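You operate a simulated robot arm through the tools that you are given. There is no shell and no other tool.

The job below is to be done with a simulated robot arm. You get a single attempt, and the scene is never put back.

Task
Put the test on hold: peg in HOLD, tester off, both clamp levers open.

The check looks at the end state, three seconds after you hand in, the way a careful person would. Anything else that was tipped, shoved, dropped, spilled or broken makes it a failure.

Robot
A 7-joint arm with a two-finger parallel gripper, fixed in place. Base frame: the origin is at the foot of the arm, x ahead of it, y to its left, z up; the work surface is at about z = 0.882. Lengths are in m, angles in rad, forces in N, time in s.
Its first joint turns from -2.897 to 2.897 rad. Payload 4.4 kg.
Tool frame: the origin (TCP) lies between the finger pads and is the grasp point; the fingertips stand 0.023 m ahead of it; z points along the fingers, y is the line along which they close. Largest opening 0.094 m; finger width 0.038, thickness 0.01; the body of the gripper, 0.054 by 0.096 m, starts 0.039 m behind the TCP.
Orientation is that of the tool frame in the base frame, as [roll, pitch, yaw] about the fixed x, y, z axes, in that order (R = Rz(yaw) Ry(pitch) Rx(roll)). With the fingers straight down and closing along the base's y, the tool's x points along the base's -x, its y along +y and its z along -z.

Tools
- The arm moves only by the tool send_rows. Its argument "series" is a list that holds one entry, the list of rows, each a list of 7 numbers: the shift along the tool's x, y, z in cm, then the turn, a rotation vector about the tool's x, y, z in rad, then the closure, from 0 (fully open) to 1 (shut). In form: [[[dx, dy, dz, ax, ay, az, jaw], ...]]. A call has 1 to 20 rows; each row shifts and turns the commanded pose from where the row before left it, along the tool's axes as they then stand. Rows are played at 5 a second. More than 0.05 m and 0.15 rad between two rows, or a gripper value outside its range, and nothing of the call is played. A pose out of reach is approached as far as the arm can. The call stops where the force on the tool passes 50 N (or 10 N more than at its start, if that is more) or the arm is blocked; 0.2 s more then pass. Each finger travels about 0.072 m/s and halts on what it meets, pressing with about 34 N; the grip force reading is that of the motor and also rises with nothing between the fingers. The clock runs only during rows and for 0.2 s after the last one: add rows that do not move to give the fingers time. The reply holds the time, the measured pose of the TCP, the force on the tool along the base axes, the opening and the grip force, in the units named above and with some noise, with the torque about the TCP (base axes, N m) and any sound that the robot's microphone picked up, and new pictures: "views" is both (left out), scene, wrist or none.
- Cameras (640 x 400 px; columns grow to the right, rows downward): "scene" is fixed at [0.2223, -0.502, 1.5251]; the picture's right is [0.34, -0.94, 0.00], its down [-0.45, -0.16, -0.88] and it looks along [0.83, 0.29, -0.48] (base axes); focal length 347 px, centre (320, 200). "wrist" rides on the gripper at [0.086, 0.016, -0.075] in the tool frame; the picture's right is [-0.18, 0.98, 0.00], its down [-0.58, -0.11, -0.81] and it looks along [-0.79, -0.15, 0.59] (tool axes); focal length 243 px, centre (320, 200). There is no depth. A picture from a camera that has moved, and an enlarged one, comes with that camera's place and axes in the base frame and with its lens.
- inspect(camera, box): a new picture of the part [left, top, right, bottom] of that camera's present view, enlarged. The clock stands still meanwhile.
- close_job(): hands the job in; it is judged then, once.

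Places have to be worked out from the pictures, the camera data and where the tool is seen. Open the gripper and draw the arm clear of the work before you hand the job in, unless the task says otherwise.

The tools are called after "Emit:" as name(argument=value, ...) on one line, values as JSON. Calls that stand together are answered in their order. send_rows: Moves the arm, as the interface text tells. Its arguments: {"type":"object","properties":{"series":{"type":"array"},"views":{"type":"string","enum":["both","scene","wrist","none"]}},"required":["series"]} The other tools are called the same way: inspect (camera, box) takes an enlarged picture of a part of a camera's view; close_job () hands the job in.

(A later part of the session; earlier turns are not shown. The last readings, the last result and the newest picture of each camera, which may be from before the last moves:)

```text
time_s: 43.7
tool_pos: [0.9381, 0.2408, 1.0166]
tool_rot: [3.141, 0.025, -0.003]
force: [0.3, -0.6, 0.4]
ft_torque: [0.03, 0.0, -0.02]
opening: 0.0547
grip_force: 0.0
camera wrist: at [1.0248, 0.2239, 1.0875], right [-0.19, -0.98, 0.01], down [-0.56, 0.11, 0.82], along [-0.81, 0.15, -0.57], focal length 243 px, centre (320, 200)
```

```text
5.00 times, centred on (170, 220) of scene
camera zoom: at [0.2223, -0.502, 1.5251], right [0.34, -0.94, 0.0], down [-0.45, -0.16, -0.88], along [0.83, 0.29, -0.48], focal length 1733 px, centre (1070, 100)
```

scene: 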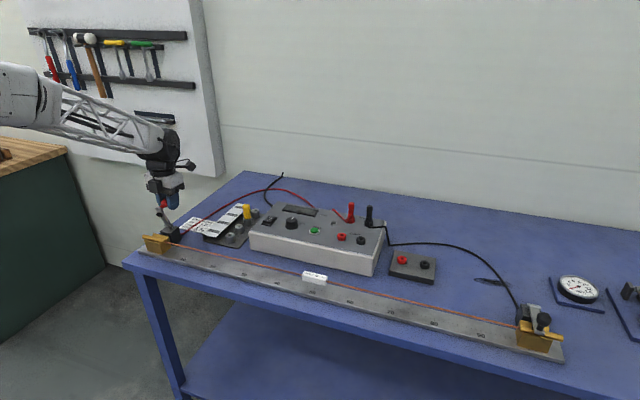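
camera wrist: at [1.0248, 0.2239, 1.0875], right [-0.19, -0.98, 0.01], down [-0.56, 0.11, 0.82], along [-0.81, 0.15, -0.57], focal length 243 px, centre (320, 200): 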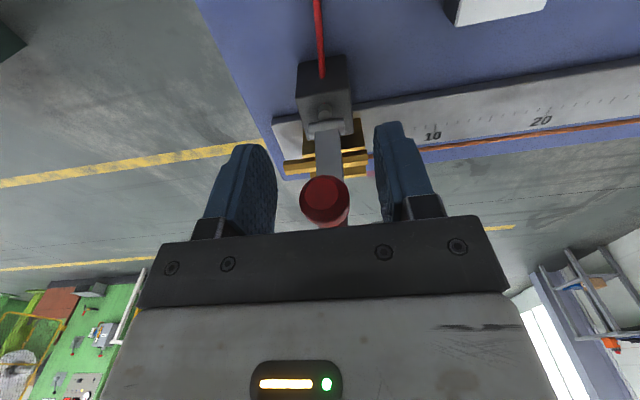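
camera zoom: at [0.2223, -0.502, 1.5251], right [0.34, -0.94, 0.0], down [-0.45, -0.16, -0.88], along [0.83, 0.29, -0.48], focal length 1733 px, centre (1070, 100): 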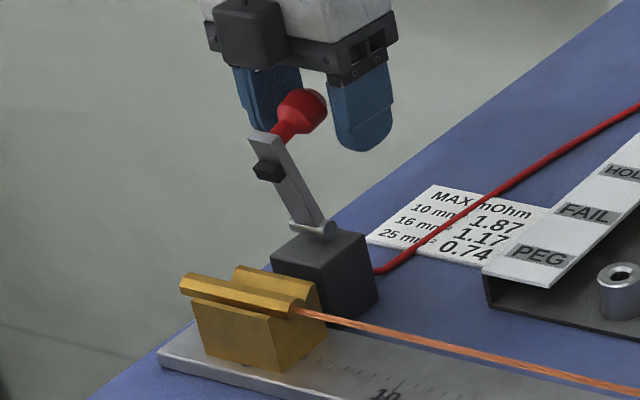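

The lever stays upright by itself. I'll back straight up off the knob.

Emit:
send_rows(series=[[[0, 0, -1.5, 0, 0, 0, 0.42], [0, 0, -2.5, 0, 0, 0, 0.42], [0, 0, -4, 0, 0, 0, 0.42], [0, 0, -4, 0, 0, 0, 0.42], [0, 0, 0, 0, 0, 0, 0.42]]], views="both")

Emit:
inspect(camera="scene", box=[130, 190, 210, 260])

Emit:
inspect(camera="scene", box=[490, 280, 586, 360])

```text
time_s: 44.9
tool_pos: [0.9404, 0.2375, 1.1363]
tool_rot: [-3.14, 0.027, -0.003]
force: [0.5, 0.8, 0.1]
ft_torque: [0.01, 0.0, -0.03]
opening: 0.0546
grip_force: 0.1
camera wrist: at [1.0284, 0.2221, 1.2065], right [-0.19, -0.98, 0.01], down [-0.56, 0.11, 0.82], along [-0.81, 0.15, -0.57], focal length 243 px, centre (320, 200)
```

scene: 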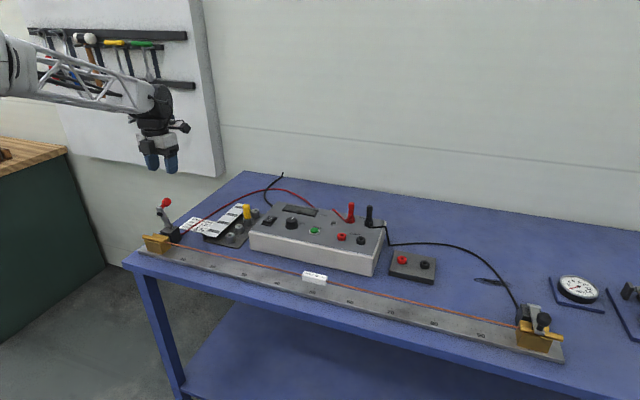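
wrist: 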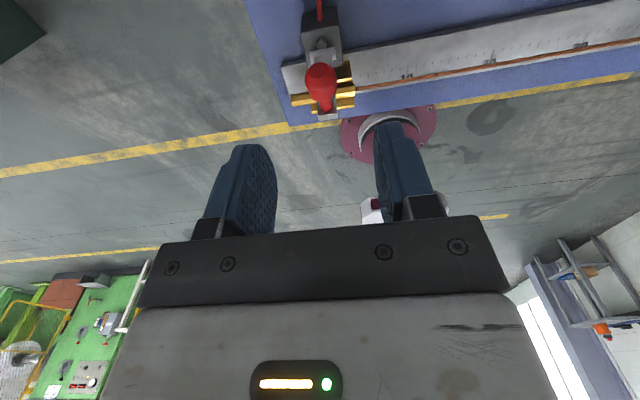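

```text
5.71 times, centred on (170, 225) of scene
camera zoom: at [0.2223, -0.502, 1.5251], right [0.34, -0.94, 0.0], down [-0.45, -0.16, -0.88], along [0.83, 0.29, -0.48], focal length 1981 px, centre (1177, 57)
```

zoom: 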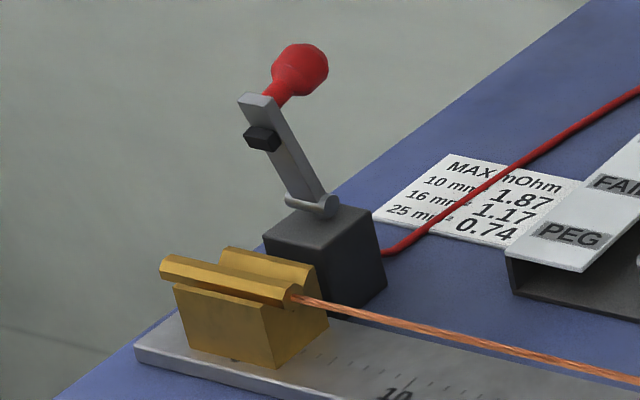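

```text
5.00 times, centred on (538, 320) of scene
camera zoom: at [0.2223, -0.502, 1.5251], right [0.34, -0.94, 0.0], down [-0.45, -0.16, -0.88], along [0.83, 0.29, -0.48], focal length 1733 px, centre (-770, -400)
```

zoom: 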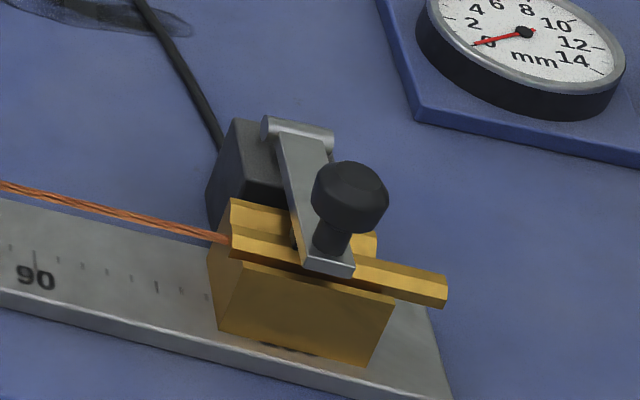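

The left lever is standing open with nothing else disturbed. The right clamp's knob is at about (0.845, −0.762, 0.976) and its hinge at (0.912, −0.761, 0.945), around 1.14 m out, so I'll need a strong outward tilt along the radial direction. First I'll rise and yaw the wrist, then travel over at z≈1.22.

Emit:
send_rows(series=[[[0, 0, -1.4, 0, 0.027, 0, 0.42], [0, 0, -1.4, 0, 0, 0.135, 0.42], [0, 0, -1.4, 0, 0, 0.135, 0.42], [0, 0, -1.4, 0, 0, 0.135, 0.42], [0, 0, -1.4, 0, 0, 0.135, 0.42], [0, 0, -1.4, 0, 0, 0.13, 0.42], [0, 0, 0, 0, 0, 0.13, 0.42], [0, 0, 0, 0, 0, 0, 0.42]]], views="none")

```text
time_s: 46.7
tool_pos: [0.9389, 0.2408, 1.2194]
tool_rot: [3.141, -0.001, -0.803]
force: [0.5, 0.4, -0.4]
ft_torque: [0.01, 0.03, 0.02]
opening: 0.0547
grip_force: 0.0
```

Yaw is set. Now the transit across to the right side at z≈1.22, above all the bench items.

Emit:
send_rows(series=[[[2.462, 4.051, 0, 0, 0, 0, 0.42], [2.462, 4.051, 0, 0, 0, 0, 0.42], [2.462, 4.051, 0, 0, 0, 0, 0.42], [2.462, 4.051, 0, 0, 0, 0, 0.42], [2.462, 4.051, 0, 0, 0, 0, 0.42], [2.462, 4.051, 0, 0, 0, 0, 0.42], [2.462, 4.051, 0, 0, 0, 0, 0.42], [2.462, 4.051, 0, 0, 0, 0, 0.42], [2.462, 4.051, 0, 0, 0, 0, 0.42], [2.462, 4.051, 0, 0, 0, 0, 0.42], [2.462, 4.051, 0, 0, 0, 0, 0.42], [2.462, 4.051, 0, 0, 0, 0, 0.42], [2.462, 4.051, 0, 0, 0, 0, 0.42], [2.462, 4.051, 0, 0, 0, 0, 0.42], [2.462, 4.051, 0, 0, 0, 0, 0.42], [2.462, 4.051, 0, 0, 0, 0, 0.42], [2.462, 4.051, 0, 0, 0, 0, 0.42], [2.462, 4.051, 0, 0, 0, 0, 0.42], [2.462, 4.051, 0, 0, 0, 0, 0.42], [0, 0, 0, 0, 0, 0, 0.42]]], views="both")

```text
time_s: 50.9
tool_pos: [0.7298, -0.6126, 1.2171]
tool_rot: [3.126, 0.0, -0.836]
force: [0.1, -1.1, -1.6]
ft_torque: [-0.01, 0.0, 0.05]
opening: 0.0545
grip_force: 0.0
out of reach, approached as far as the arm can: row 18, 19
camera wrist: at [0.7771, -0.6859, 1.292], right [-0.85, -0.52, 0.02], down [-0.3, 0.51, 0.8], along [-0.43, 0.68, -0.59], focal length 243 px, centre (320, 200)
```

scene: 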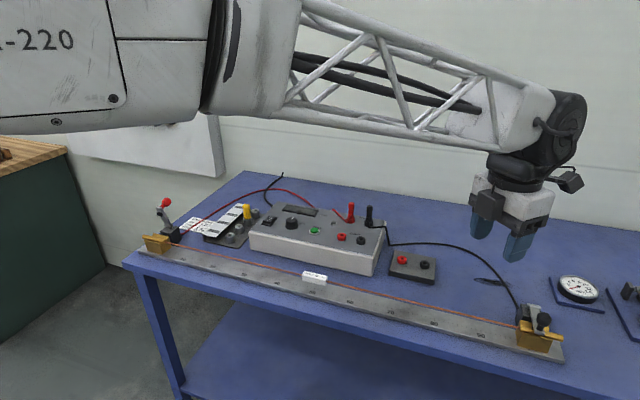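
wrist: 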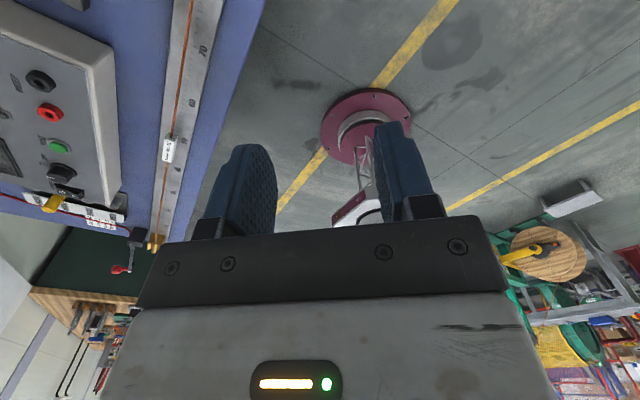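

The arm is at its limit for a vertical tool here. I'll tilt outward along the radial direction by 0.9 rad, which should free up the reach.

Emit:
send_rows(series=[[[0, 0, 0, 0, 0.15, 0, 0.42], [0, 0, 0, 0, 0.15, 0, 0.42], [0, 0, 0, 0, 0.15, 0, 0.42], [0, 0, 0, 0, 0.15, 0, 0.42], [0, 0, 0, 0, 0.15, 0, 0.42], [0, 0, 0, 0, 0.15, 0, 0.42], [0, 0, 0, 0, 0, 0, 0.42]]], views="both")

```text
time_s: 52.5
tool_pos: [0.7343, -0.6046, 1.2197]
tool_rot: [3.141, -0.903, -0.802]
force: [-0.3, 0.1, 1.3]
ft_torque: [0.01, -0.01, 0.03]
opening: 0.0543
grip_force: 0.0
out of reach, approached as far as the arm can: row 1
camera wrist: at [0.7197, -0.6118, 1.3329], right [-0.79, -0.6, -0.14], down [-0.61, 0.79, 0.04], along [0.09, 0.12, -0.99], focal length 243 px, centre (320, 200)
```

scene: 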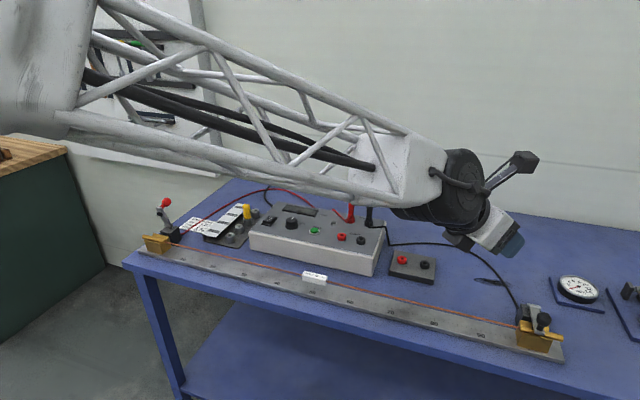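
wrist: 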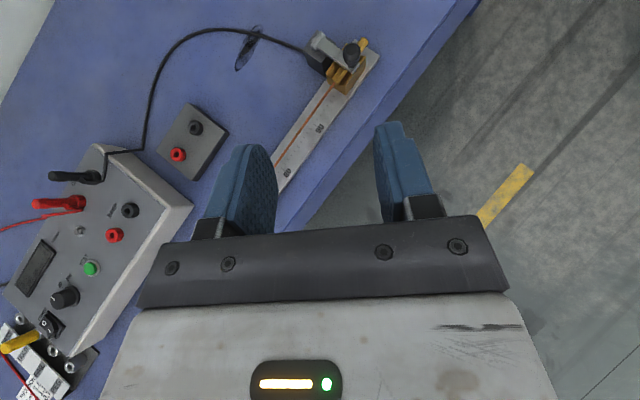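

The arm recovered fully at this tilt and the right clamp is in view. I'll zoom in on it.

Emit:
inspect(camera="wrist", box=[280, 10, 400, 110])

Emit:
inspect(camera="scene", box=[506, 290, 570, 350])

```text
4.00 times, centred on (340, 60) of wrist
camera zoom: at [0.7197, -0.6118, 1.3329], right [-0.79, -0.6, -0.14], down [-0.61, 0.79, 0.04], along [0.09, 0.12, -0.99], focal length 970 px, centre (240, 760)
```

zoom: 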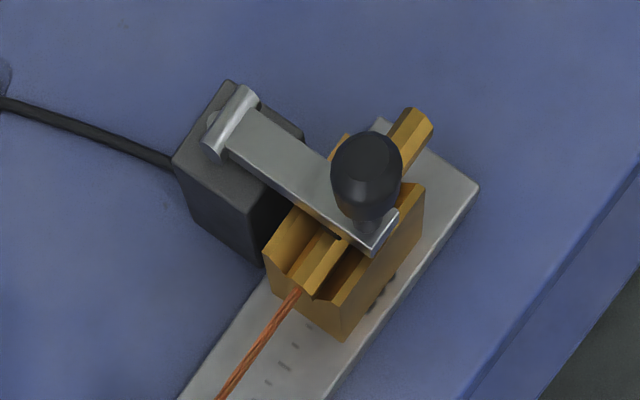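

```text
6.67 times, centred on (538, 320) of scene
camera zoom: at [0.2223, -0.502, 1.5251], right [0.34, -0.94, 0.0], down [-0.45, -0.16, -0.88], along [0.83, 0.29, -0.48], focal length 2311 px, centre (-1133, -600)
```

zoom: 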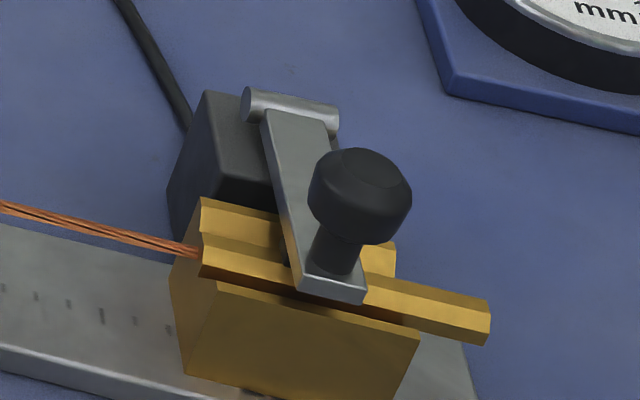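

Triangulated, the right knob is at (0.840, −0.759, 0.979) and its hinge at (0.908, −0.760, 0.948), mirroring the left one. I'll approach a hover point 7 cm above the knob and see whether the arm reaches it.

Emit:
send_rows(series=[[[-0.315, 0.533, 4.148, 0, 0, 0, 0.42], [-0.315, 0.533, 4.148, 0, 0, 0, 0.42], [-0.315, 0.533, 4.148, 0, 0, 0, 0.42], [-0.315, 0.533, 4.148, 0, 0, 0, 0.42], [-0.315, 0.533, 4.148, 0, 0, 0, 0.42], [-0.315, 0.533, 4.148, 0, 0, 0, 0.42], [0, 0, 0, 0, 0, 0, 0.42]]], views="both")

```text
time_s: 54.1
tool_pos: [0.8406, -0.7613, 1.0491]
tool_rot: [-3.141, -0.902, -0.8]
force: [0.4, -0.5, 0.1]
ft_torque: [-0.01, -0.01, -0.01]
opening: 0.0545
grip_force: 0.1
camera wrist: at [0.8252, -0.7685, 1.1619], right [-0.79, -0.6, -0.14], down [-0.61, 0.79, 0.05], along [0.09, 0.12, -0.99], focal length 243 px, centre (320, 200)
```

scene: 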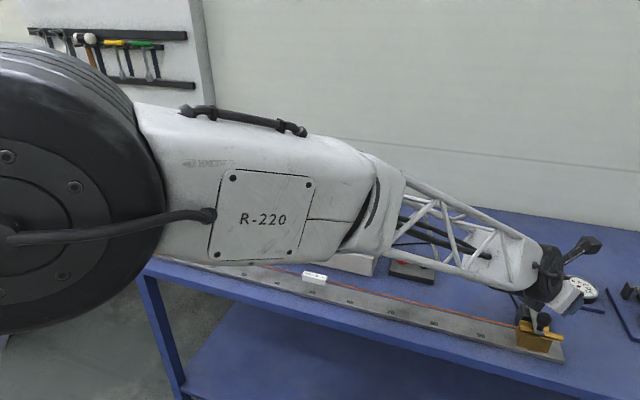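
wrist: 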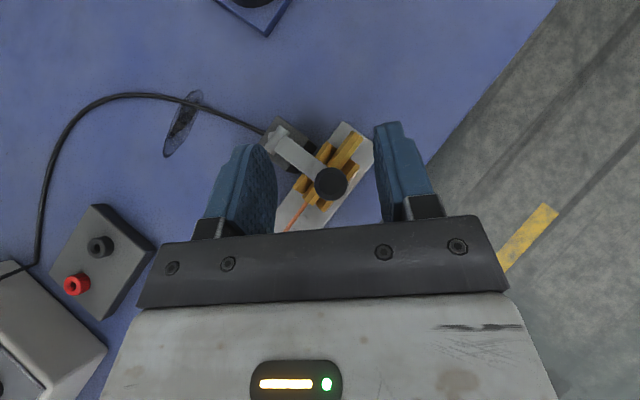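

The hover point was reached without trouble. Before gripping, I'll probe at this safe height how far out the arm goes along the lever's swing (up to x≈0.93).

Emit:
send_rows(series=[[[1.25, -2.23, 1.58, 0, 0, 0, 0.42], [1.25, -2.23, 1.58, 0, 0, 0, 0.42], [1.25, -2.23, 1.58, 0, 0, 0, 0.42], [0, 0, 0, 0, 0, 0, 0.42]]], views="wrist")

```text
time_s: 55.1
tool_pos: [0.9305, -0.7571, 1.0494]
tool_rot: [3.141, -0.9, -0.801]
force: [0.4, -0.6, 0.3]
ft_torque: [-0.01, 0.01, 0.0]
opening: 0.0545
grip_force: 0.0
camera wrist: at [0.9156, -0.7644, 1.1638], right [-0.79, -0.6, -0.14], down [-0.61, 0.79, 0.05], along [0.09, 0.12, -0.99], focal length 243 px, centre (320, 200)
```

wrist: 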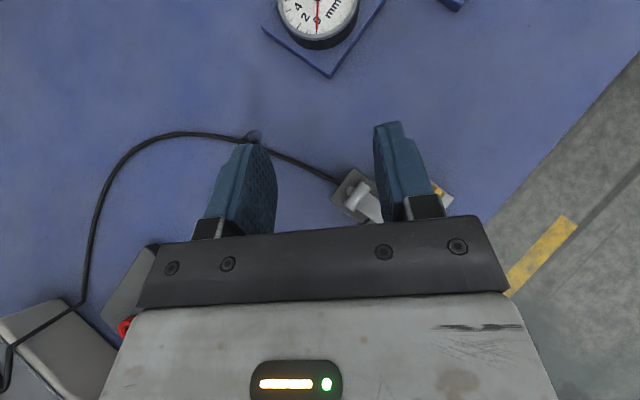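

The arm reaches there comfortably, so there's slack. For the lever's arc I want the jaw's closing axis closer to the hinge axis, which this wrist orientation can't give. I'll back off to clear space and set the tool upright.

Emit:
send_rows(series=[[[-1.268, 0.803, -4.658, 0, 0, 0, 0.42], [-1.268, 0.803, -4.658, 0, 0, 0, 0.42], [-1.268, 0.803, -4.658, 0, 0, 0, 0.42], [-1.268, 0.803, -4.658, 0, 0, 0, 0.42], [-1.268, 0.803, -4.658, 0, 0, 0, 0.42], [-1.268, 0.803, -4.658, 0, 0, 0, 0.42], [-1.268, 0.803, -4.658, 0, 0, 0, 0.42], [-1.268, 0.803, -4.658, 0, 0, 0, 0.42], [-1.268, 0.803, -4.658, 0, 0, 0, 0.42], [0, 0, 0, 0, -0.15, 0, 0.42], [0, 0, 0, 0, -0.15, 0, 0.42], [0, 0, 0, 0, -0.15, 0, 0.42], [0, 0, 0, 0, -0.15, 0, 0.42], [0, 0, 0, 0, -0.15, 0, 0.42], [0, 0, 0, 0, -0.15, 0, 0.42], [0, 0, 0, 0, 0, 0, 0.42]]], views="scene")

```text
time_s: 58.5
tool_pos: [0.6189, -0.4948, 1.2206]
tool_rot: [3.132, 0.001, -0.814]
force: [-0.2, -1.0, 0.2]
ft_torque: [0.01, 0.02, 0.01]
opening: 0.0541
grip_force: 0.0
out of reach, approached as far as the arm can: row 13, 14, 15
```

scene: 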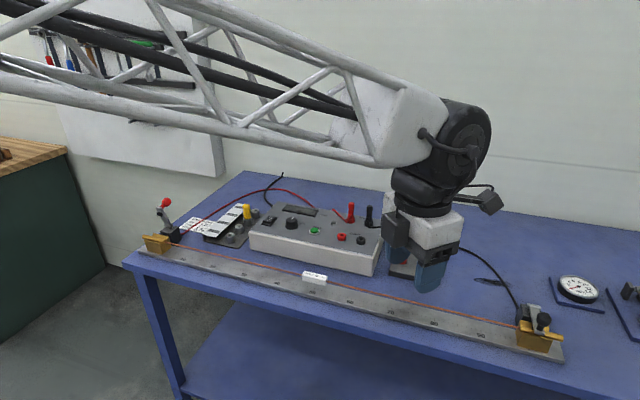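

Now I'll turn the wrist about its axis, away from the joint limit, to bring the tool square with its closing axis along y.

Emit:
send_rows(series=[[[0, 0, 0, 0, 0, 0.1455, 0.42], [0, 0, 0, 0, 0, 0.1455, 0.42], [0, 0, 0, 0, 0, 0.1455, 0.42], [0, 0, 0, 0, 0, 0.1455, 0.42], [0, 0, 0, 0, 0, 0.1455, 0.42], [0, 0, 0, 0, 0, 0.1455, 0.42], [0, 0, 0, 0, 0, 0.1455, 0.42], [0, 0, 0, 0, 0, 0.1455, 0.42], [0, 0, 0, 0, 0, 0.1455, 0.42], [0, 0, 0, 0, 0, 0.1455, 0.42], [0, 0, 0, 0, 0, 0.1455, 0.42], [0, 0, 0, 0, 0, 0.1455, 0.42], [0, 0, 0, 0, 0, 0.1455, 0.42], [0, 0, 0, 0, 0, 0.1455, 0.42], [0, 0, 0, 0, 0, 0.1455, 0.42], [0, 0, 0, 0, 0, 0.1455, 0.42], [0, 0, 0, 0, 0, 0, 0.42]]], views="both")

```text
time_s: 62.1
tool_pos: [0.6186, -0.4952, 1.2195]
tool_rot: [3.14, 0.0, -3.13]
force: [-1.2, 0.8, -0.1]
ft_torque: [0.02, 0.01, 0.04]
opening: 0.0546
grip_force: 0.0
camera wrist: at [0.5322, -0.4793, 1.293], right [0.17, 0.98, 0.0], down [0.58, -0.1, 0.81], along [0.79, -0.14, -0.59], focal length 243 px, centre (320, 200)
```

scene: 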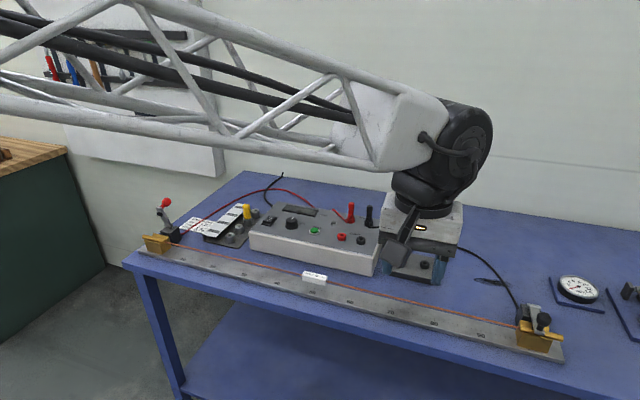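
wrist: 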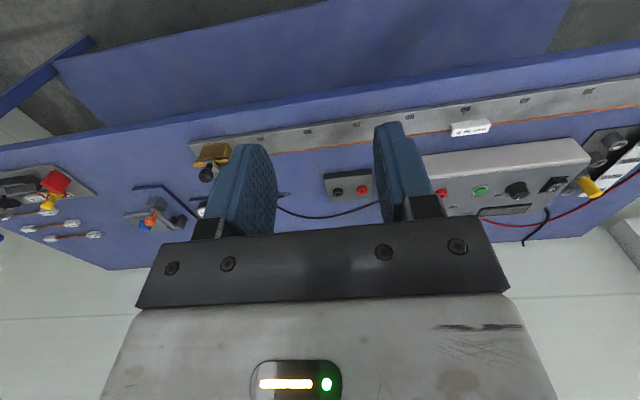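

The tool is square now. I'll tilt it outward 0.75 rad with a small 0.3 rad cant toward the clamp, then fly to the hover point above the right knob.

Emit:
send_rows(series=[[[0, 0, 0, 0, 0, 0.011, 0.42], [0, 0, 0, 0, -0.15, 0, 0.42], [0, 0, 0, 0, -0.15, 0, 0.42], [0, 0, 0, 0, -0.15, 0, 0.42], [0, 0, 0, 0, -0.15, 0, 0.42], [0, 0, 0, 0, -0.15, 0, 0.42], [0, 0, 0, 0.15, 0, 0, 0.42], [0, 0, 0, 0.15, 0, 0, 0.42], [-0.66, -2.16, 4.175, 0, 0, 0, 0.42], [-0.66, -2.16, 4.175, 0, 0, 0, 0.42], [-0.66, -2.16, 4.175, 0, 0, 0, 0.42], [-0.66, -2.16, 4.175, 0, 0, 0, 0.42], [-0.66, -2.16, 4.175, 0, 0, 0, 0.42], [-0.66, -2.16, 4.175, 0, 0, 0, 0.42], [-0.66, -2.16, 4.175, 0, 0, 0, 0.42], [-0.66, -2.16, 4.175, 0, 0, 0, 0.42], [0, 0, 0, 0, 0, 0, 0.42]]], views="both")

```text
time_s: 65.7
tool_pos: [0.8387, -0.7596, 1.0563]
tool_rot: [-2.841, 0.75, -3.14]
force: [-0.5, 0.7, 1.0]
ft_torque: [0.02, 0.01, 0.03]
opening: 0.0543
grip_force: 0.0
camera wrist: at [0.7294, -0.7219, 1.046], right [0.33, 0.94, -0.09], down [-0.12, 0.13, 0.98], along [0.94, -0.32, 0.16], focal length 243 px, centre (320, 200)
```

scene: 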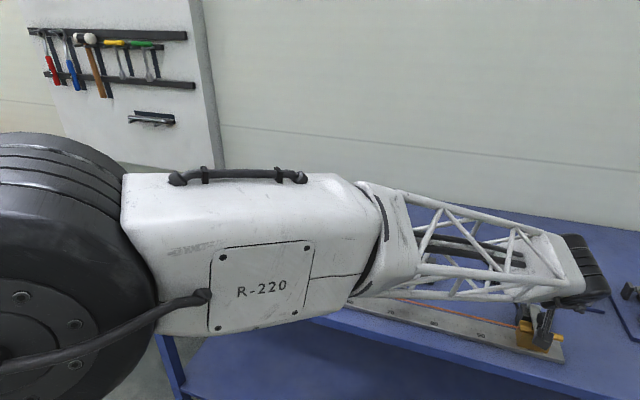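
wrist: 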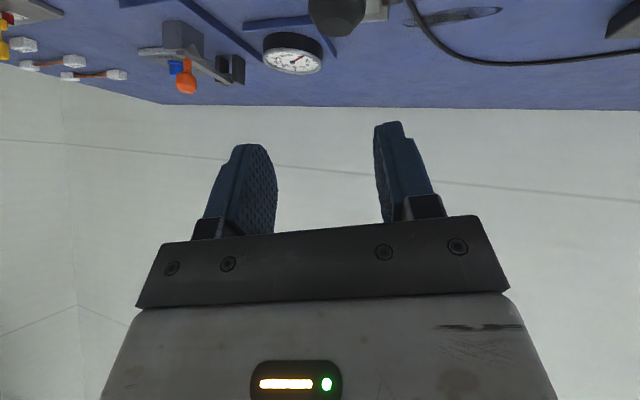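

The hover was reached in this orientation. Quick free-space check that the end of the arc (x≈0.937) is reachable too.

Emit:
send_rows(series=[[[-2.39, 0.657, 2.127, 0, 0, 0, 0.42], [-2.39, 0.657, 2.127, 0, 0, 0, 0.42], [-2.39, 0.657, 2.127, 0, 0, 0, 0.42], [0, 0, 0, 0, 0, 0, 0.42]]], views="scene")

```text
time_s: 66.7
tool_pos: [0.9368, -0.7585, 1.059]
tool_rot: [-2.842, 0.752, -3.141]
force: [0.1, -0.2, -0.2]
ft_torque: [-0.03, -0.01, 0.03]
opening: 0.0546
grip_force: 0.1
```

scene: 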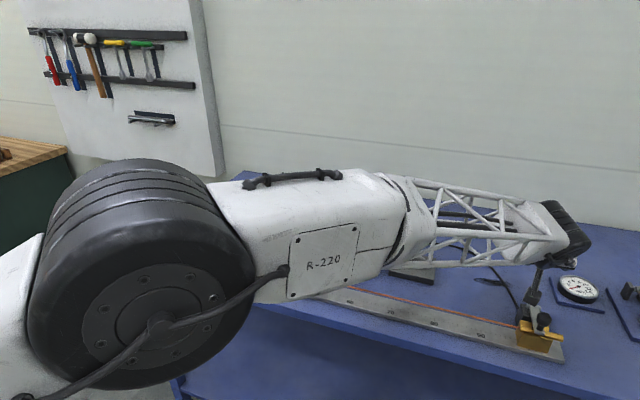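

The end of the arc is reachable. I'll also test whether the tool can be turned back 0.3 rad here, so I can co-rotate with the lever and reduce twist on the knob.

Emit:
send_rows(series=[[[0, 0, 0, 0, 0.15, 0, 0.42], [0, 0, 0, 0, 0.15, 0, 0.42], [0, 0, 0, 0, 0, 0, 0.42]]], views="none")

```text
time_s: 67.5
tool_pos: [0.9381, -0.7594, 1.0592]
tool_rot: [-2.896, 0.461, 3.044]
force: [-0.1, 0.0, 0.2]
ft_torque: [0.0, 0.01, 0.01]
opening: 0.0544
grip_force: 0.0
```

That's fine too. Testing another 0.3 rad.

Emit:
send_rows(series=[[[0, 0, 0, 0, 0.15, 0, 0.42], [0, 0, 0, 0, 0.15, 0, 0.42], [0, 0, 0, 0, 0, 0, 0.42]]], views="none")

```text
time_s: 68.3
tool_pos: [0.9376, -0.7592, 1.0582]
tool_rot: [-2.921, 0.168, 2.973]
force: [0.0, -1.0, -0.1]
ft_torque: [0.01, 0.01, -0.01]
opening: 0.0541
grip_force: 0.0
```

Reach is better than expected, so I'll remove the cant and align the closing axis exactly with the hinge: restore the tilt, undo the 0.3 rad cant, and check reach here.

Emit:
send_rows(series=[[[0, 0, 0, 0, -0.15, 0, 0.42], [0, 0, 0, 0, -0.15, 0, 0.42], [0, 0, 0, 0, -0.15, 0, 0.42], [0, 0, 0, 0, -0.15, 0, 0.42], [0, 0, 0, -0.15, 0, 0, 0.42], [0, 0, 0, -0.15, 0, 0, 0.42], [0, 0, 0, 0, 0, 0, 0.42]]], views="none")

```text
time_s: 69.9
tool_pos: [0.938, -0.758, 1.06]
tool_rot: [-3.141, 0.75, 3.141]
force: [-0.3, 0.2, 0.6]
ft_torque: [0.01, -0.02, 0.0]
opening: 0.0546
grip_force: 0.1
```

It's aligned and reachable. One more test: the tilt I'd have at the end of the arc (θ≈0.15) at this point.

Emit:
send_rows(series=[[[0, 0, 0, 0, 0.15, 0, 0.42], [0, 0, 0, 0, 0.15, 0, 0.42], [0, 0, 0, 0, 0.15, 0, 0.42], [0, 0, 0, 0, 0.15, 0, 0.42], [0, 0, 0, 0, 0, 0, 0.42]]], views="scene")

```text
time_s: 71.1
tool_pos: [0.939, -0.7588, 1.0597]
tool_rot: [3.141, 0.149, -3.14]
force: [0.7, 0.1, -0.5]
ft_torque: [0.01, 0.0, 0.0]
opening: 0.0543
grip_force: 0.1
```

scene: 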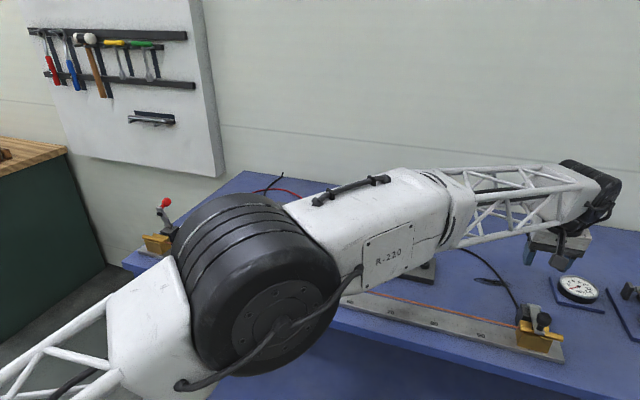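

Everything along the arc is reachable in this orientation. I'll set the tilt to 0.6 rad as on the left clamp and go back above the right knob.

Emit:
send_rows(series=[[[0, 0, 0, 0, -0.15, 0, 0.42], [0, 0, 0, 0, -0.15, 0, 0.42], [0, 0, 0, 0, -0.15, 0, 0.42], [2.81, 0, -1.73, 0, 0, 0, 0.42], [2.81, 0, -1.73, 0, 0, 0, 0.42], [2.81, 0, -1.73, 0, 0, 0, 0.42], [0, 0, 0, 0, 0, 0, 0.42], [0, 0, 0, 0, 0, 0, 0.42]]], views="both")

Emit:
inspect(camera="scene", box=[500, 250, 600, 360])

Emit:
inspect(camera="wrist", box=[220, 0, 420, 200])

```text
time_s: 72.9
tool_pos: [0.84, -0.7583, 1.055]
tool_rot: [3.141, 0.601, 3.141]
force: [0.0, 0.4, -0.3]
ft_torque: [-0.03, -0.01, 0.0]
opening: 0.0546
grip_force: 0.1
camera wrist: at [0.7259, -0.7418, 1.0669], right [0.15, 0.98, 0.1], down [0.02, -0.11, 0.99], along [0.99, -0.15, -0.04], focal length 243 px, centre (320, 200)
```

scene: 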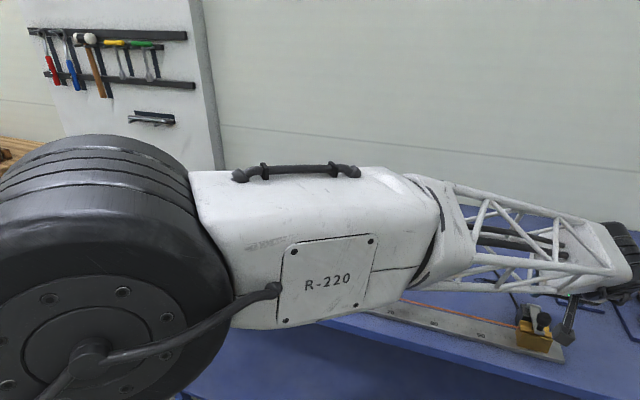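
wrist: 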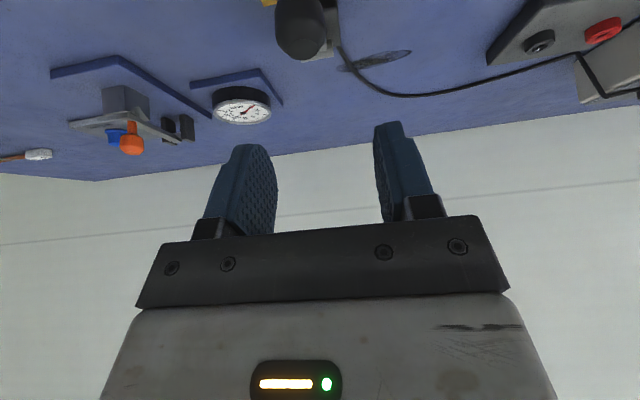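

```text
3.64 times, centred on (550, 305) of scene
camera zoom: at [0.2223, -0.502, 1.5251], right [0.34, -0.94, 0.0], down [-0.45, -0.16, -0.88], along [0.83, 0.29, -0.48], focal length 1261 px, centre (-516, -182)
```

zoom: 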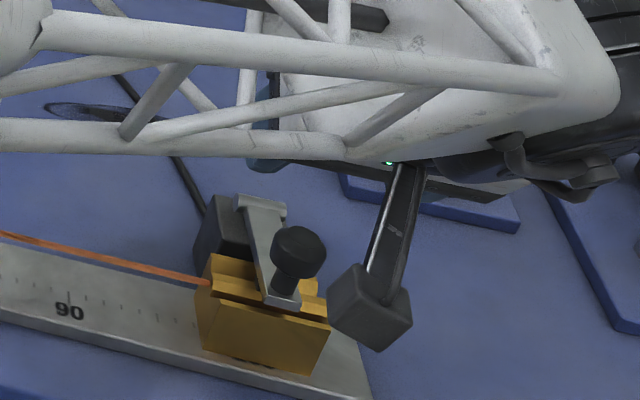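

```text
2.00 times, centred on (320, 100) of wrist
camera zoom: at [0.7259, -0.7418, 1.0669], right [0.15, 0.98, 0.1], down [0.02, -0.11, 0.99], along [0.99, -0.15, -0.04], focal length 485 px, centre (320, 400)
```

zoom: 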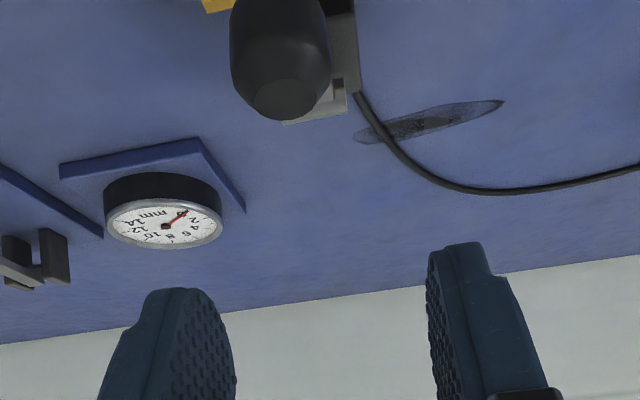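

The knob is at (0.840, −0.760, 0.977) by this view too, and the camera bracket clears the clamp. I'll lower around the knob.

Emit:
send_rows(series=[[[1.326, -0.057, 1.986, 0, 0, 0, 0.42], [1.326, -0.057, 1.986, 0, 0, 0, 0.42], [1.326, -0.057, 1.986, 0, 0, 0, 0.42], [0, 0, 0, 0, 0, 0, 0.42], [0, 0, 0, 0, 0, 0, 0.42]]], views="both")

Emit:
inspect(camera="scene", box=[490, 270, 590, 370])

Emit:
inspect(camera="wrist", box=[220, 20, 420, 240])

```text
time_s: 74.1
tool_pos: [0.8399, -0.7613, 0.9824]
tool_rot: [-3.141, 0.602, -3.14]
force: [-0.6, -0.8, 0.1]
ft_torque: [0.0, -0.02, 0.01]
opening: 0.0546
grip_force: 0.2
camera wrist: at [0.7269, -0.7446, 0.9941], right [0.15, 0.98, 0.1], down [0.02, -0.11, 0.99], along [0.99, -0.15, -0.04], focal length 243 px, centre (320, 200)
```

scene: 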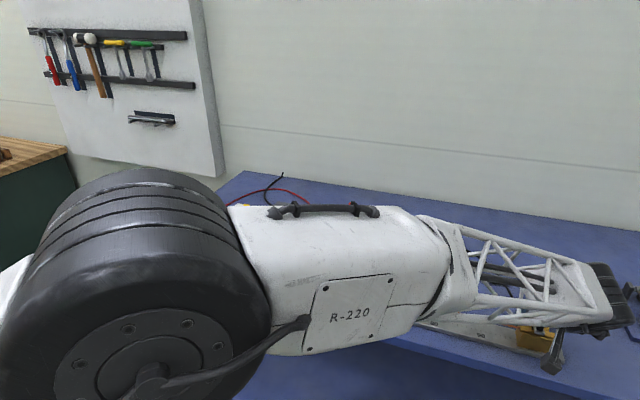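
wrist: 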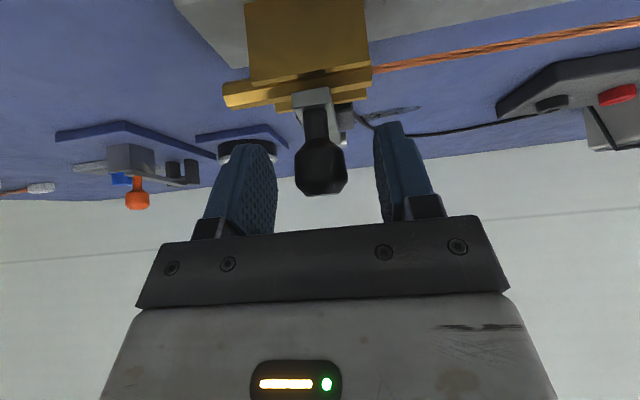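

```text
4.00 times, centred on (540, 320) of scene
camera zoom: at [0.2223, -0.502, 1.5251], right [0.34, -0.94, 0.0], down [-0.45, -0.16, -0.88], along [0.83, 0.29, -0.48], focal length 1387 px, centre (-560, -280)
```

zoom: 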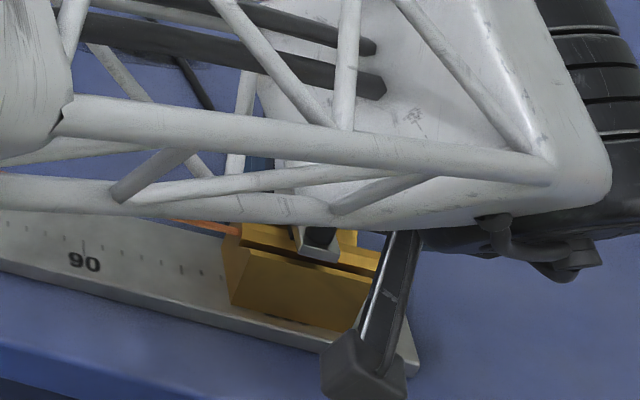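

```text
1.82 times, centred on (320, 130) of wrist
camera zoom: at [0.7269, -0.7446, 0.9941], right [0.15, 0.98, 0.1], down [0.02, -0.11, 0.99], along [0.99, -0.15, -0.04], focal length 441 px, centre (320, 327)
```

zoom: 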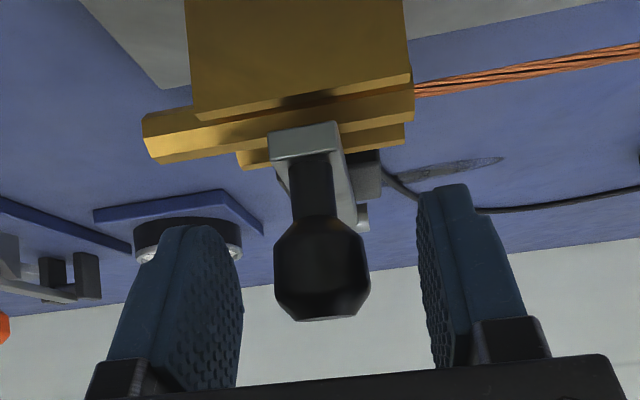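

The knob sits squarely between the jaws with no contact. Closing on it.

Emit:
send_rows(series=[[[0, 0, 0, 0, 0, 0, 0.6], [0, 0, 0, 0, 0, 0, 0.8], [0, 0, 0, 0, 0, 0, 1], [0, 0, 0, 0, 0, 0, 1], [0, 0, 0, 0, 0, 0, 1]]], views="wrist")

```text
time_s: 75.3
tool_pos: [0.8401, -0.7601, 0.9829]
tool_rot: [-3.142, 0.601, 3.141]
force: [-8.0, 18.7, 1.7]
ft_torque: [0.83, 0.12, 0.02]
opening: 0.0242
grip_force: 45.2
camera wrist: at [0.727, -0.7441, 0.9942], right [0.15, 0.98, 0.1], down [0.02, -0.11, 0.99], along [0.99, -0.15, -0.04], focal length 243 px, centre (320, 200)
```

wrist: 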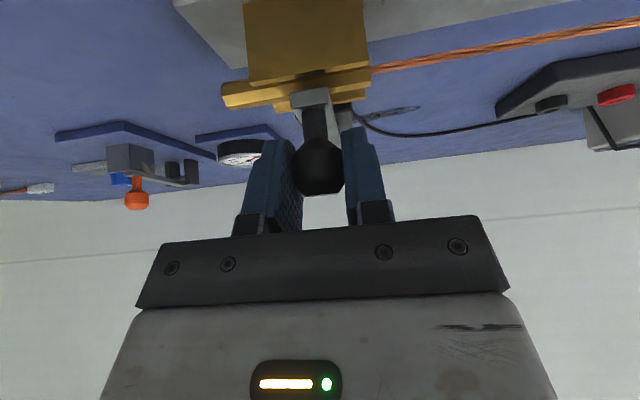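

Gripped at 0.024 m, with a small +y load that I'll relieve by 1 mm. Starting the lift along the arc, co-rotating as I go.

Emit:
send_rows(series=[[[-0.519, 0.1, -0.281, 0, 0.04, 0, 1], [-0.53, 0, -0.26, 0, 0.04, 0, 1], [-0.541, 0, -0.24, 0, 0.04, 0, 1], [-0.548, 0, -0.218, 0, 0.04, 0, 1], [0, 0, 0, 0, 0, 0, 1]]], views="wrist")

```text
time_s: 76.5
tool_pos: [0.8535, -0.7599, 1.0012]
tool_rot: [-3.14, 0.439, -3.141]
force: [-2.6, -10.2, -21.5]
ft_torque: [-0.73, 1.27, 0.07]
opening: 0.0243
grip_force: 45.0
camera wrist: at [0.7432, -0.7438, 1.0306], right [0.17, 0.98, 0.08], down [0.18, -0.11, 0.98], along [0.97, -0.15, -0.2], focal length 243 px, centre (320, 200)
```

wrist: 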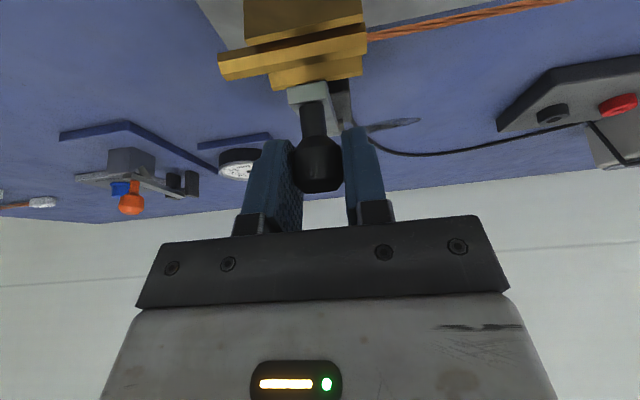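

The lever is lifting as on the left, forces about 20 N. Continuing the arc with co-rotation.

Emit:
send_rows(series=[[[-0.557, -0.05, -0.195, 0, 0.05, 0, 1], [-0.563, 0, -0.179, 0, 0.05, 0, 1], [-0.567, 0, -0.162, 0, 0.05, 0, 1], [-0.572, 0, -0.144, 0, 0.05, 0, 1], [-0.577, 0, -0.128, 0, 0.05, 0, 1], [-0.58, 0, -0.11, 0, 0.05, 0, 1], [0, 0, 0, 0, 0, 0, 1]]], views="both")

```text
time_s: 78.1
tool_pos: [0.8831, -0.7602, 1.021]
tool_rot: [-3.14, 0.142, 3.14]
force: [-8.0, -24.2, -11.2]
ft_torque: [0.35, 0.93, -0.26]
opening: 0.0245
grip_force: 45.0
camera wrist: at [0.787, -0.7438, 1.0829], right [0.18, 0.98, 0.02], down [0.46, -0.11, 0.88], along [0.87, -0.15, -0.47], focal length 243 px, centre (320, 200)
```

scene: 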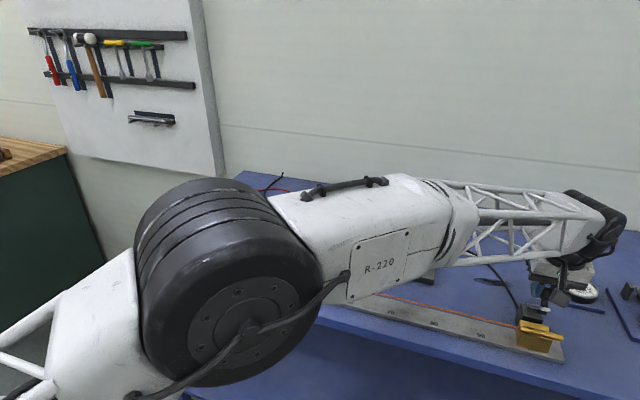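
wrist: 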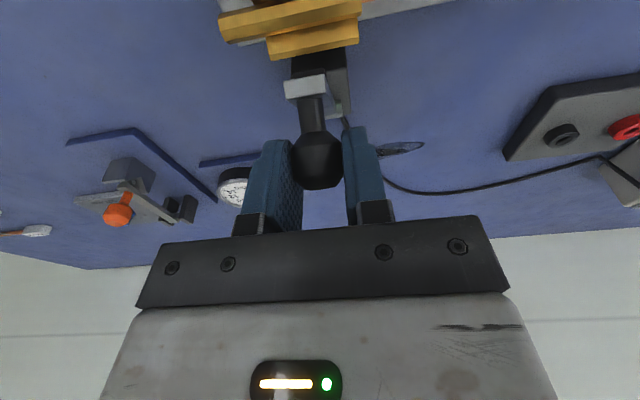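

The lever is past 45°. A −y side load of 24 N has built up, so I'll ease 1.4 mm toward −y and continue.

Emit:
send_rows(series=[[[-0.582, -0.14, -0.091, 0, 0.03, 0, 1], [-0.589, 0, -0.064, 0, 0.03, 0, 1], [-0.587, 0, -0.033, 0, 0.03, 0, 1], [-0.591, 0, -0.005, 0, 0.03, 0, 1], [0, 0, 0, 0, 0, 0, 1]]], views="wrist")

```text
time_s: 79.3
tool_pos: [0.9063, -0.7602, 1.0278]
tool_rot: [-3.141, 0.023, 3.141]
force: [-11.0, -9.1, 7.8]
ft_torque: [0.26, 0.92, -0.41]
opening: 0.0245
grip_force: 45.3
camera wrist: at [0.8186, -0.7438, 1.0991], right [0.18, 0.98, 0.0], down [0.56, -0.11, 0.82], along [0.81, -0.15, -0.57], focal length 243 px, centre (320, 200)
```

wrist: 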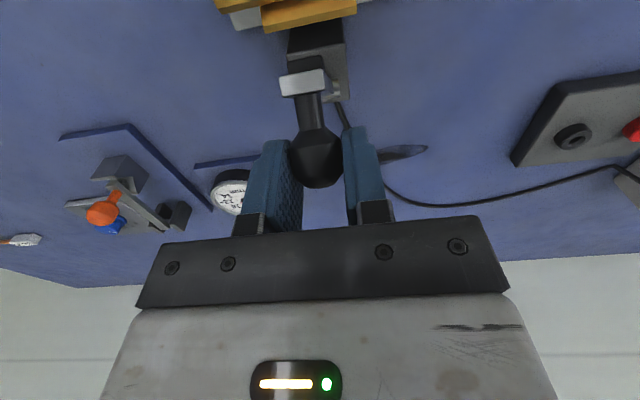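

Forces are low near the top of the arc. Continuing over toward the stop.

Emit:
send_rows(series=[[[-0.59, -0.05, 0.027, 0, 0.02, 0, 1], [-0.588, 0, 0.059, 0, 0.02, 0, 1], [-0.582, 0, 0.095, 0, 0.02, 0, 1], [-0.577, 0, 0.131, 0, 0, 0, 1], [0, 0, 0, 0, 0, 0, 1]]], views="both")

Emit:
inspect(camera="scene", box=[500, 250, 600, 360])

```text
time_s: 80.5
tool_pos: [0.9304, -0.7608, 1.0258]
tool_rot: [-3.139, -0.038, 3.14]
force: [-5.4, 20.9, 21.6]
ft_torque: [0.27, 0.93, -0.6]
opening: 0.0241
grip_force: 44.9
camera wrist: at [0.8464, -0.7439, 1.1009], right [0.18, 0.98, -0.01], down [0.61, -0.11, 0.78], along [0.77, -0.15, -0.62], focal length 243 px, centre (320, 200)
```

scene: 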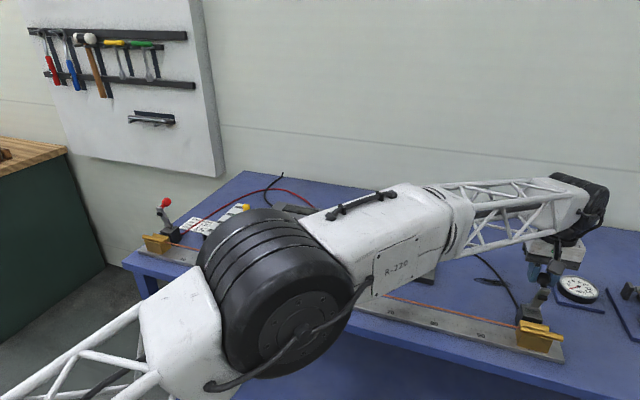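
wrist: 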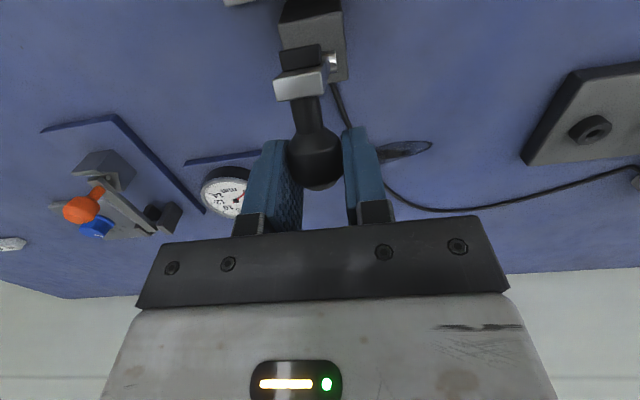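

```text
3.64 times, centred on (550, 305) of scene
camera zoom: at [0.2223, -0.502, 1.5251], right [0.34, -0.94, 0.0], down [-0.45, -0.16, -0.88], along [0.83, 0.29, -0.48], focal length 1261 px, centre (-516, -182)
```

zoom: 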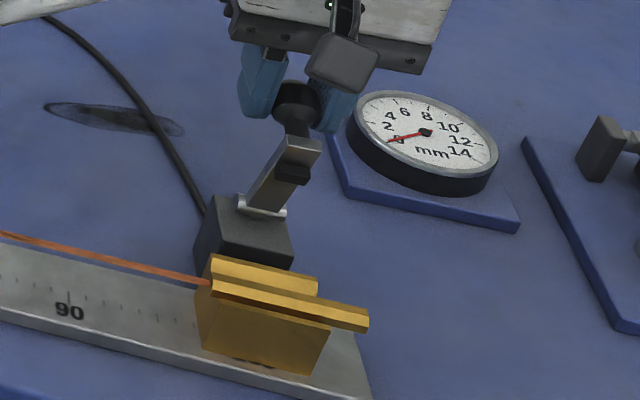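

The lever is just past vertical, about 82°. I'll relieve the loads slightly and nudge the last few millimetres to its stop, like the left one.

Emit:
send_rows(series=[[[-0.2, 0.1, -0.08, 0, 0, 0, 1], [-0.2, 0, 0.03, 0, 0, 0, 1], [-0.2, 0, 0.05, 0, 0, 0, 1], [0, 0, 0, 0, 0, 0, 1]]], views="wrist")

Emit:
inspect(camera="scene", box=[500, 250, 600, 360])

```text
time_s: 81.6
tool_pos: [0.9361, -0.7602, 1.0229]
tool_rot: [-3.141, -0.042, 3.14]
force: [-17.8, 16.8, 3.5]
ft_torque: [0.02, -0.77, 0.17]
opening: 0.024
grip_force: 44.8
stopped in row 4: the force on the tool passed its limit at 50 N (the readings are from after the stop); the commanded pose is now the measured one
camera wrist: at [0.8517, -0.7439, 1.0997], right [0.18, 0.98, -0.01], down [0.61, -0.11, 0.78], along [0.77, -0.15, -0.62], focal length 243 px, centre (320, 200)
```

wrist: 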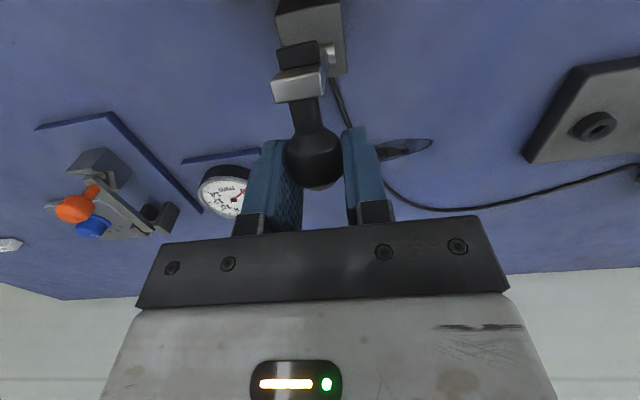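

```text
3.64 times, centred on (550, 305) of scene
camera zoom: at [0.2223, -0.502, 1.5251], right [0.34, -0.94, 0.0], down [-0.45, -0.16, -0.88], along [0.83, 0.29, -0.48], focal length 1261 px, centre (-516, -182)
```

zoom: 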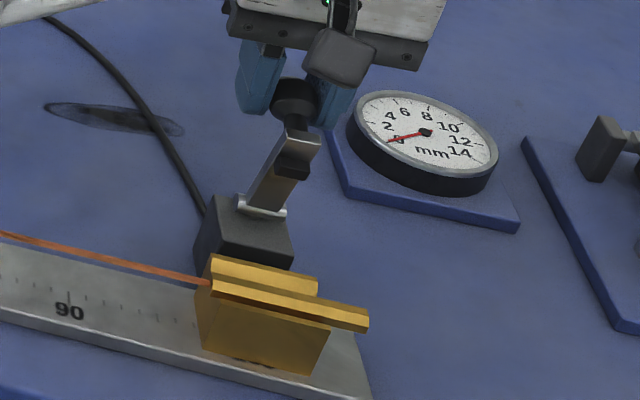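

The load reversed at the same angle as on the left, so the lever is at its open stop. Releasing the knob.

Emit:
send_rows(series=[[[0, 0, 0, 0, 0, 0, 0.8], [0, 0, 0, 0, 0, 0, 0.6], [0, 0, 0, 0, 0, 0, 0.42], [0, 0, 0, 0, 0, 0, 0.42], [0, 0, 0, 0, 0, 0, 0.42]]], views="wrist")

Emit:
inspect(camera="scene", box=[500, 250, 600, 360])

```text
time_s: 82.8
tool_pos: [0.9362, -0.7599, 1.021]
tool_rot: [3.141, -0.04, 3.141]
force: [0.2, 0.6, 0.2]
ft_torque: [0.02, 0.0, -0.01]
opening: 0.0543
grip_force: 0.0
camera wrist: at [0.8521, -0.7443, 1.0991], right [0.18, 0.98, -0.01], down [0.61, -0.11, 0.78], along [0.77, -0.15, -0.62], focal length 243 px, centre (320, 200)
```

wrist: 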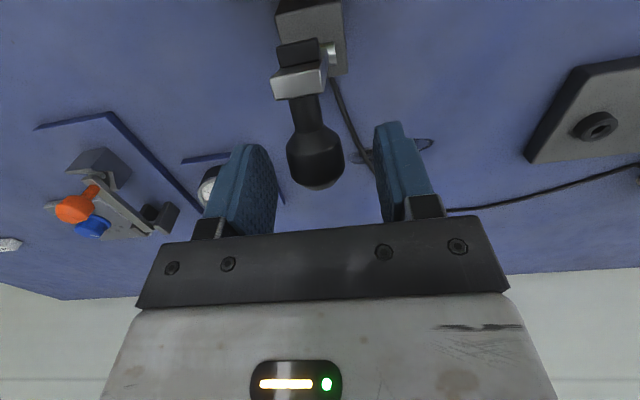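

```text
3.64 times, centred on (550, 305) of scene
camera zoom: at [0.2223, -0.502, 1.5251], right [0.34, -0.94, 0.0], down [-0.45, -0.16, -0.88], along [0.83, 0.29, -0.48], focal length 1261 px, centre (-516, -182)
```

zoom: 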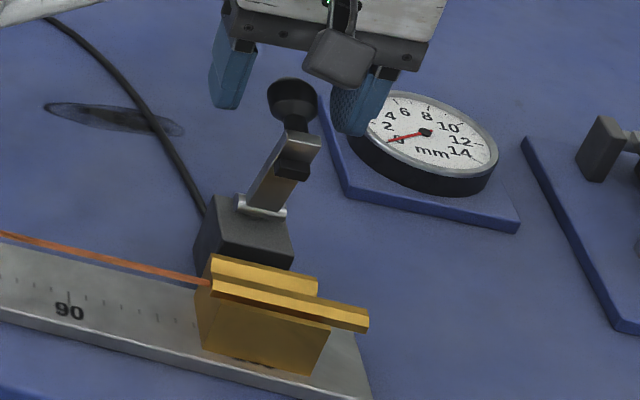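

The right lever stands open on its own. I'll rise straight up clear of it, then pull back to see the whole bench.

Emit:
send_rows(series=[[[0, 0, -1.5, 0, 0, 0, 0.42], [0, 0, -2.5, 0, 0, 0, 0.42], [0, 0, -4, 0, 0, 0, 0.42], [0, 0, -4, 0, 0, 0, 0.42], [0, 0, -4, 0, 0, 0, 0.42], [4, 2.5, 0, 0, 0, 0, 0], [4, 2.5, 0, 0, 0, 0, 0], [4, 2.5, 0, 0, 0, 0, 0], [4, 2.5, 0, 0, 0, 0, 0], [4, 2.5, 0, 0, 0, 0, 0], [4, 2.5, 0, 0, 0, 0, 0], [4, 2.5, 0, 0, 0, 0, 0], [4, 2.5, 0, 0, 0, 0, 0], [0, 0, 0, 0, 0, 0, 0]]], views="both")

```text
time_s: 85.8
tool_pos: [0.6218, -0.5615, 1.1954]
tool_rot: [3.141, -0.041, -3.141]
force: [0.3, 0.0, 0.9]
ft_torque: [-0.01, 0.02, -0.02]
opening: 0.094
grip_force: 0.1
camera wrist: at [0.5381, -0.5451, 1.2723], right [0.18, 0.98, -0.01], down [0.61, -0.11, 0.78], along [0.77, -0.15, -0.62], focal length 243 px, centre (320, 200)
```

scene: 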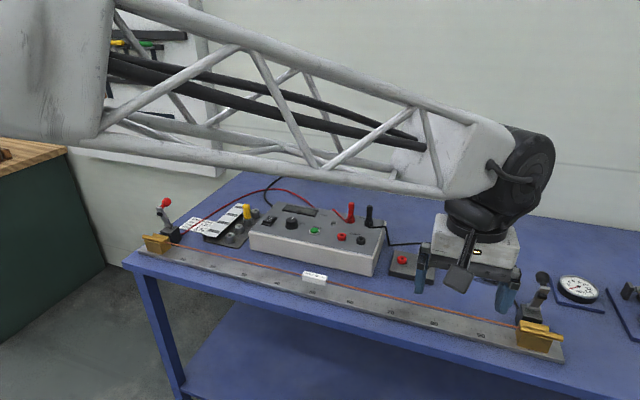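
wrist: 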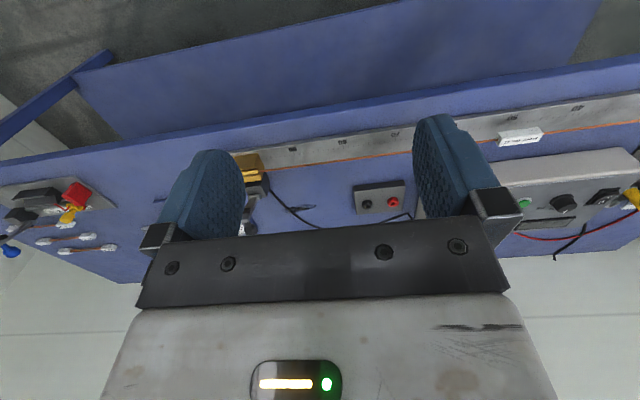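

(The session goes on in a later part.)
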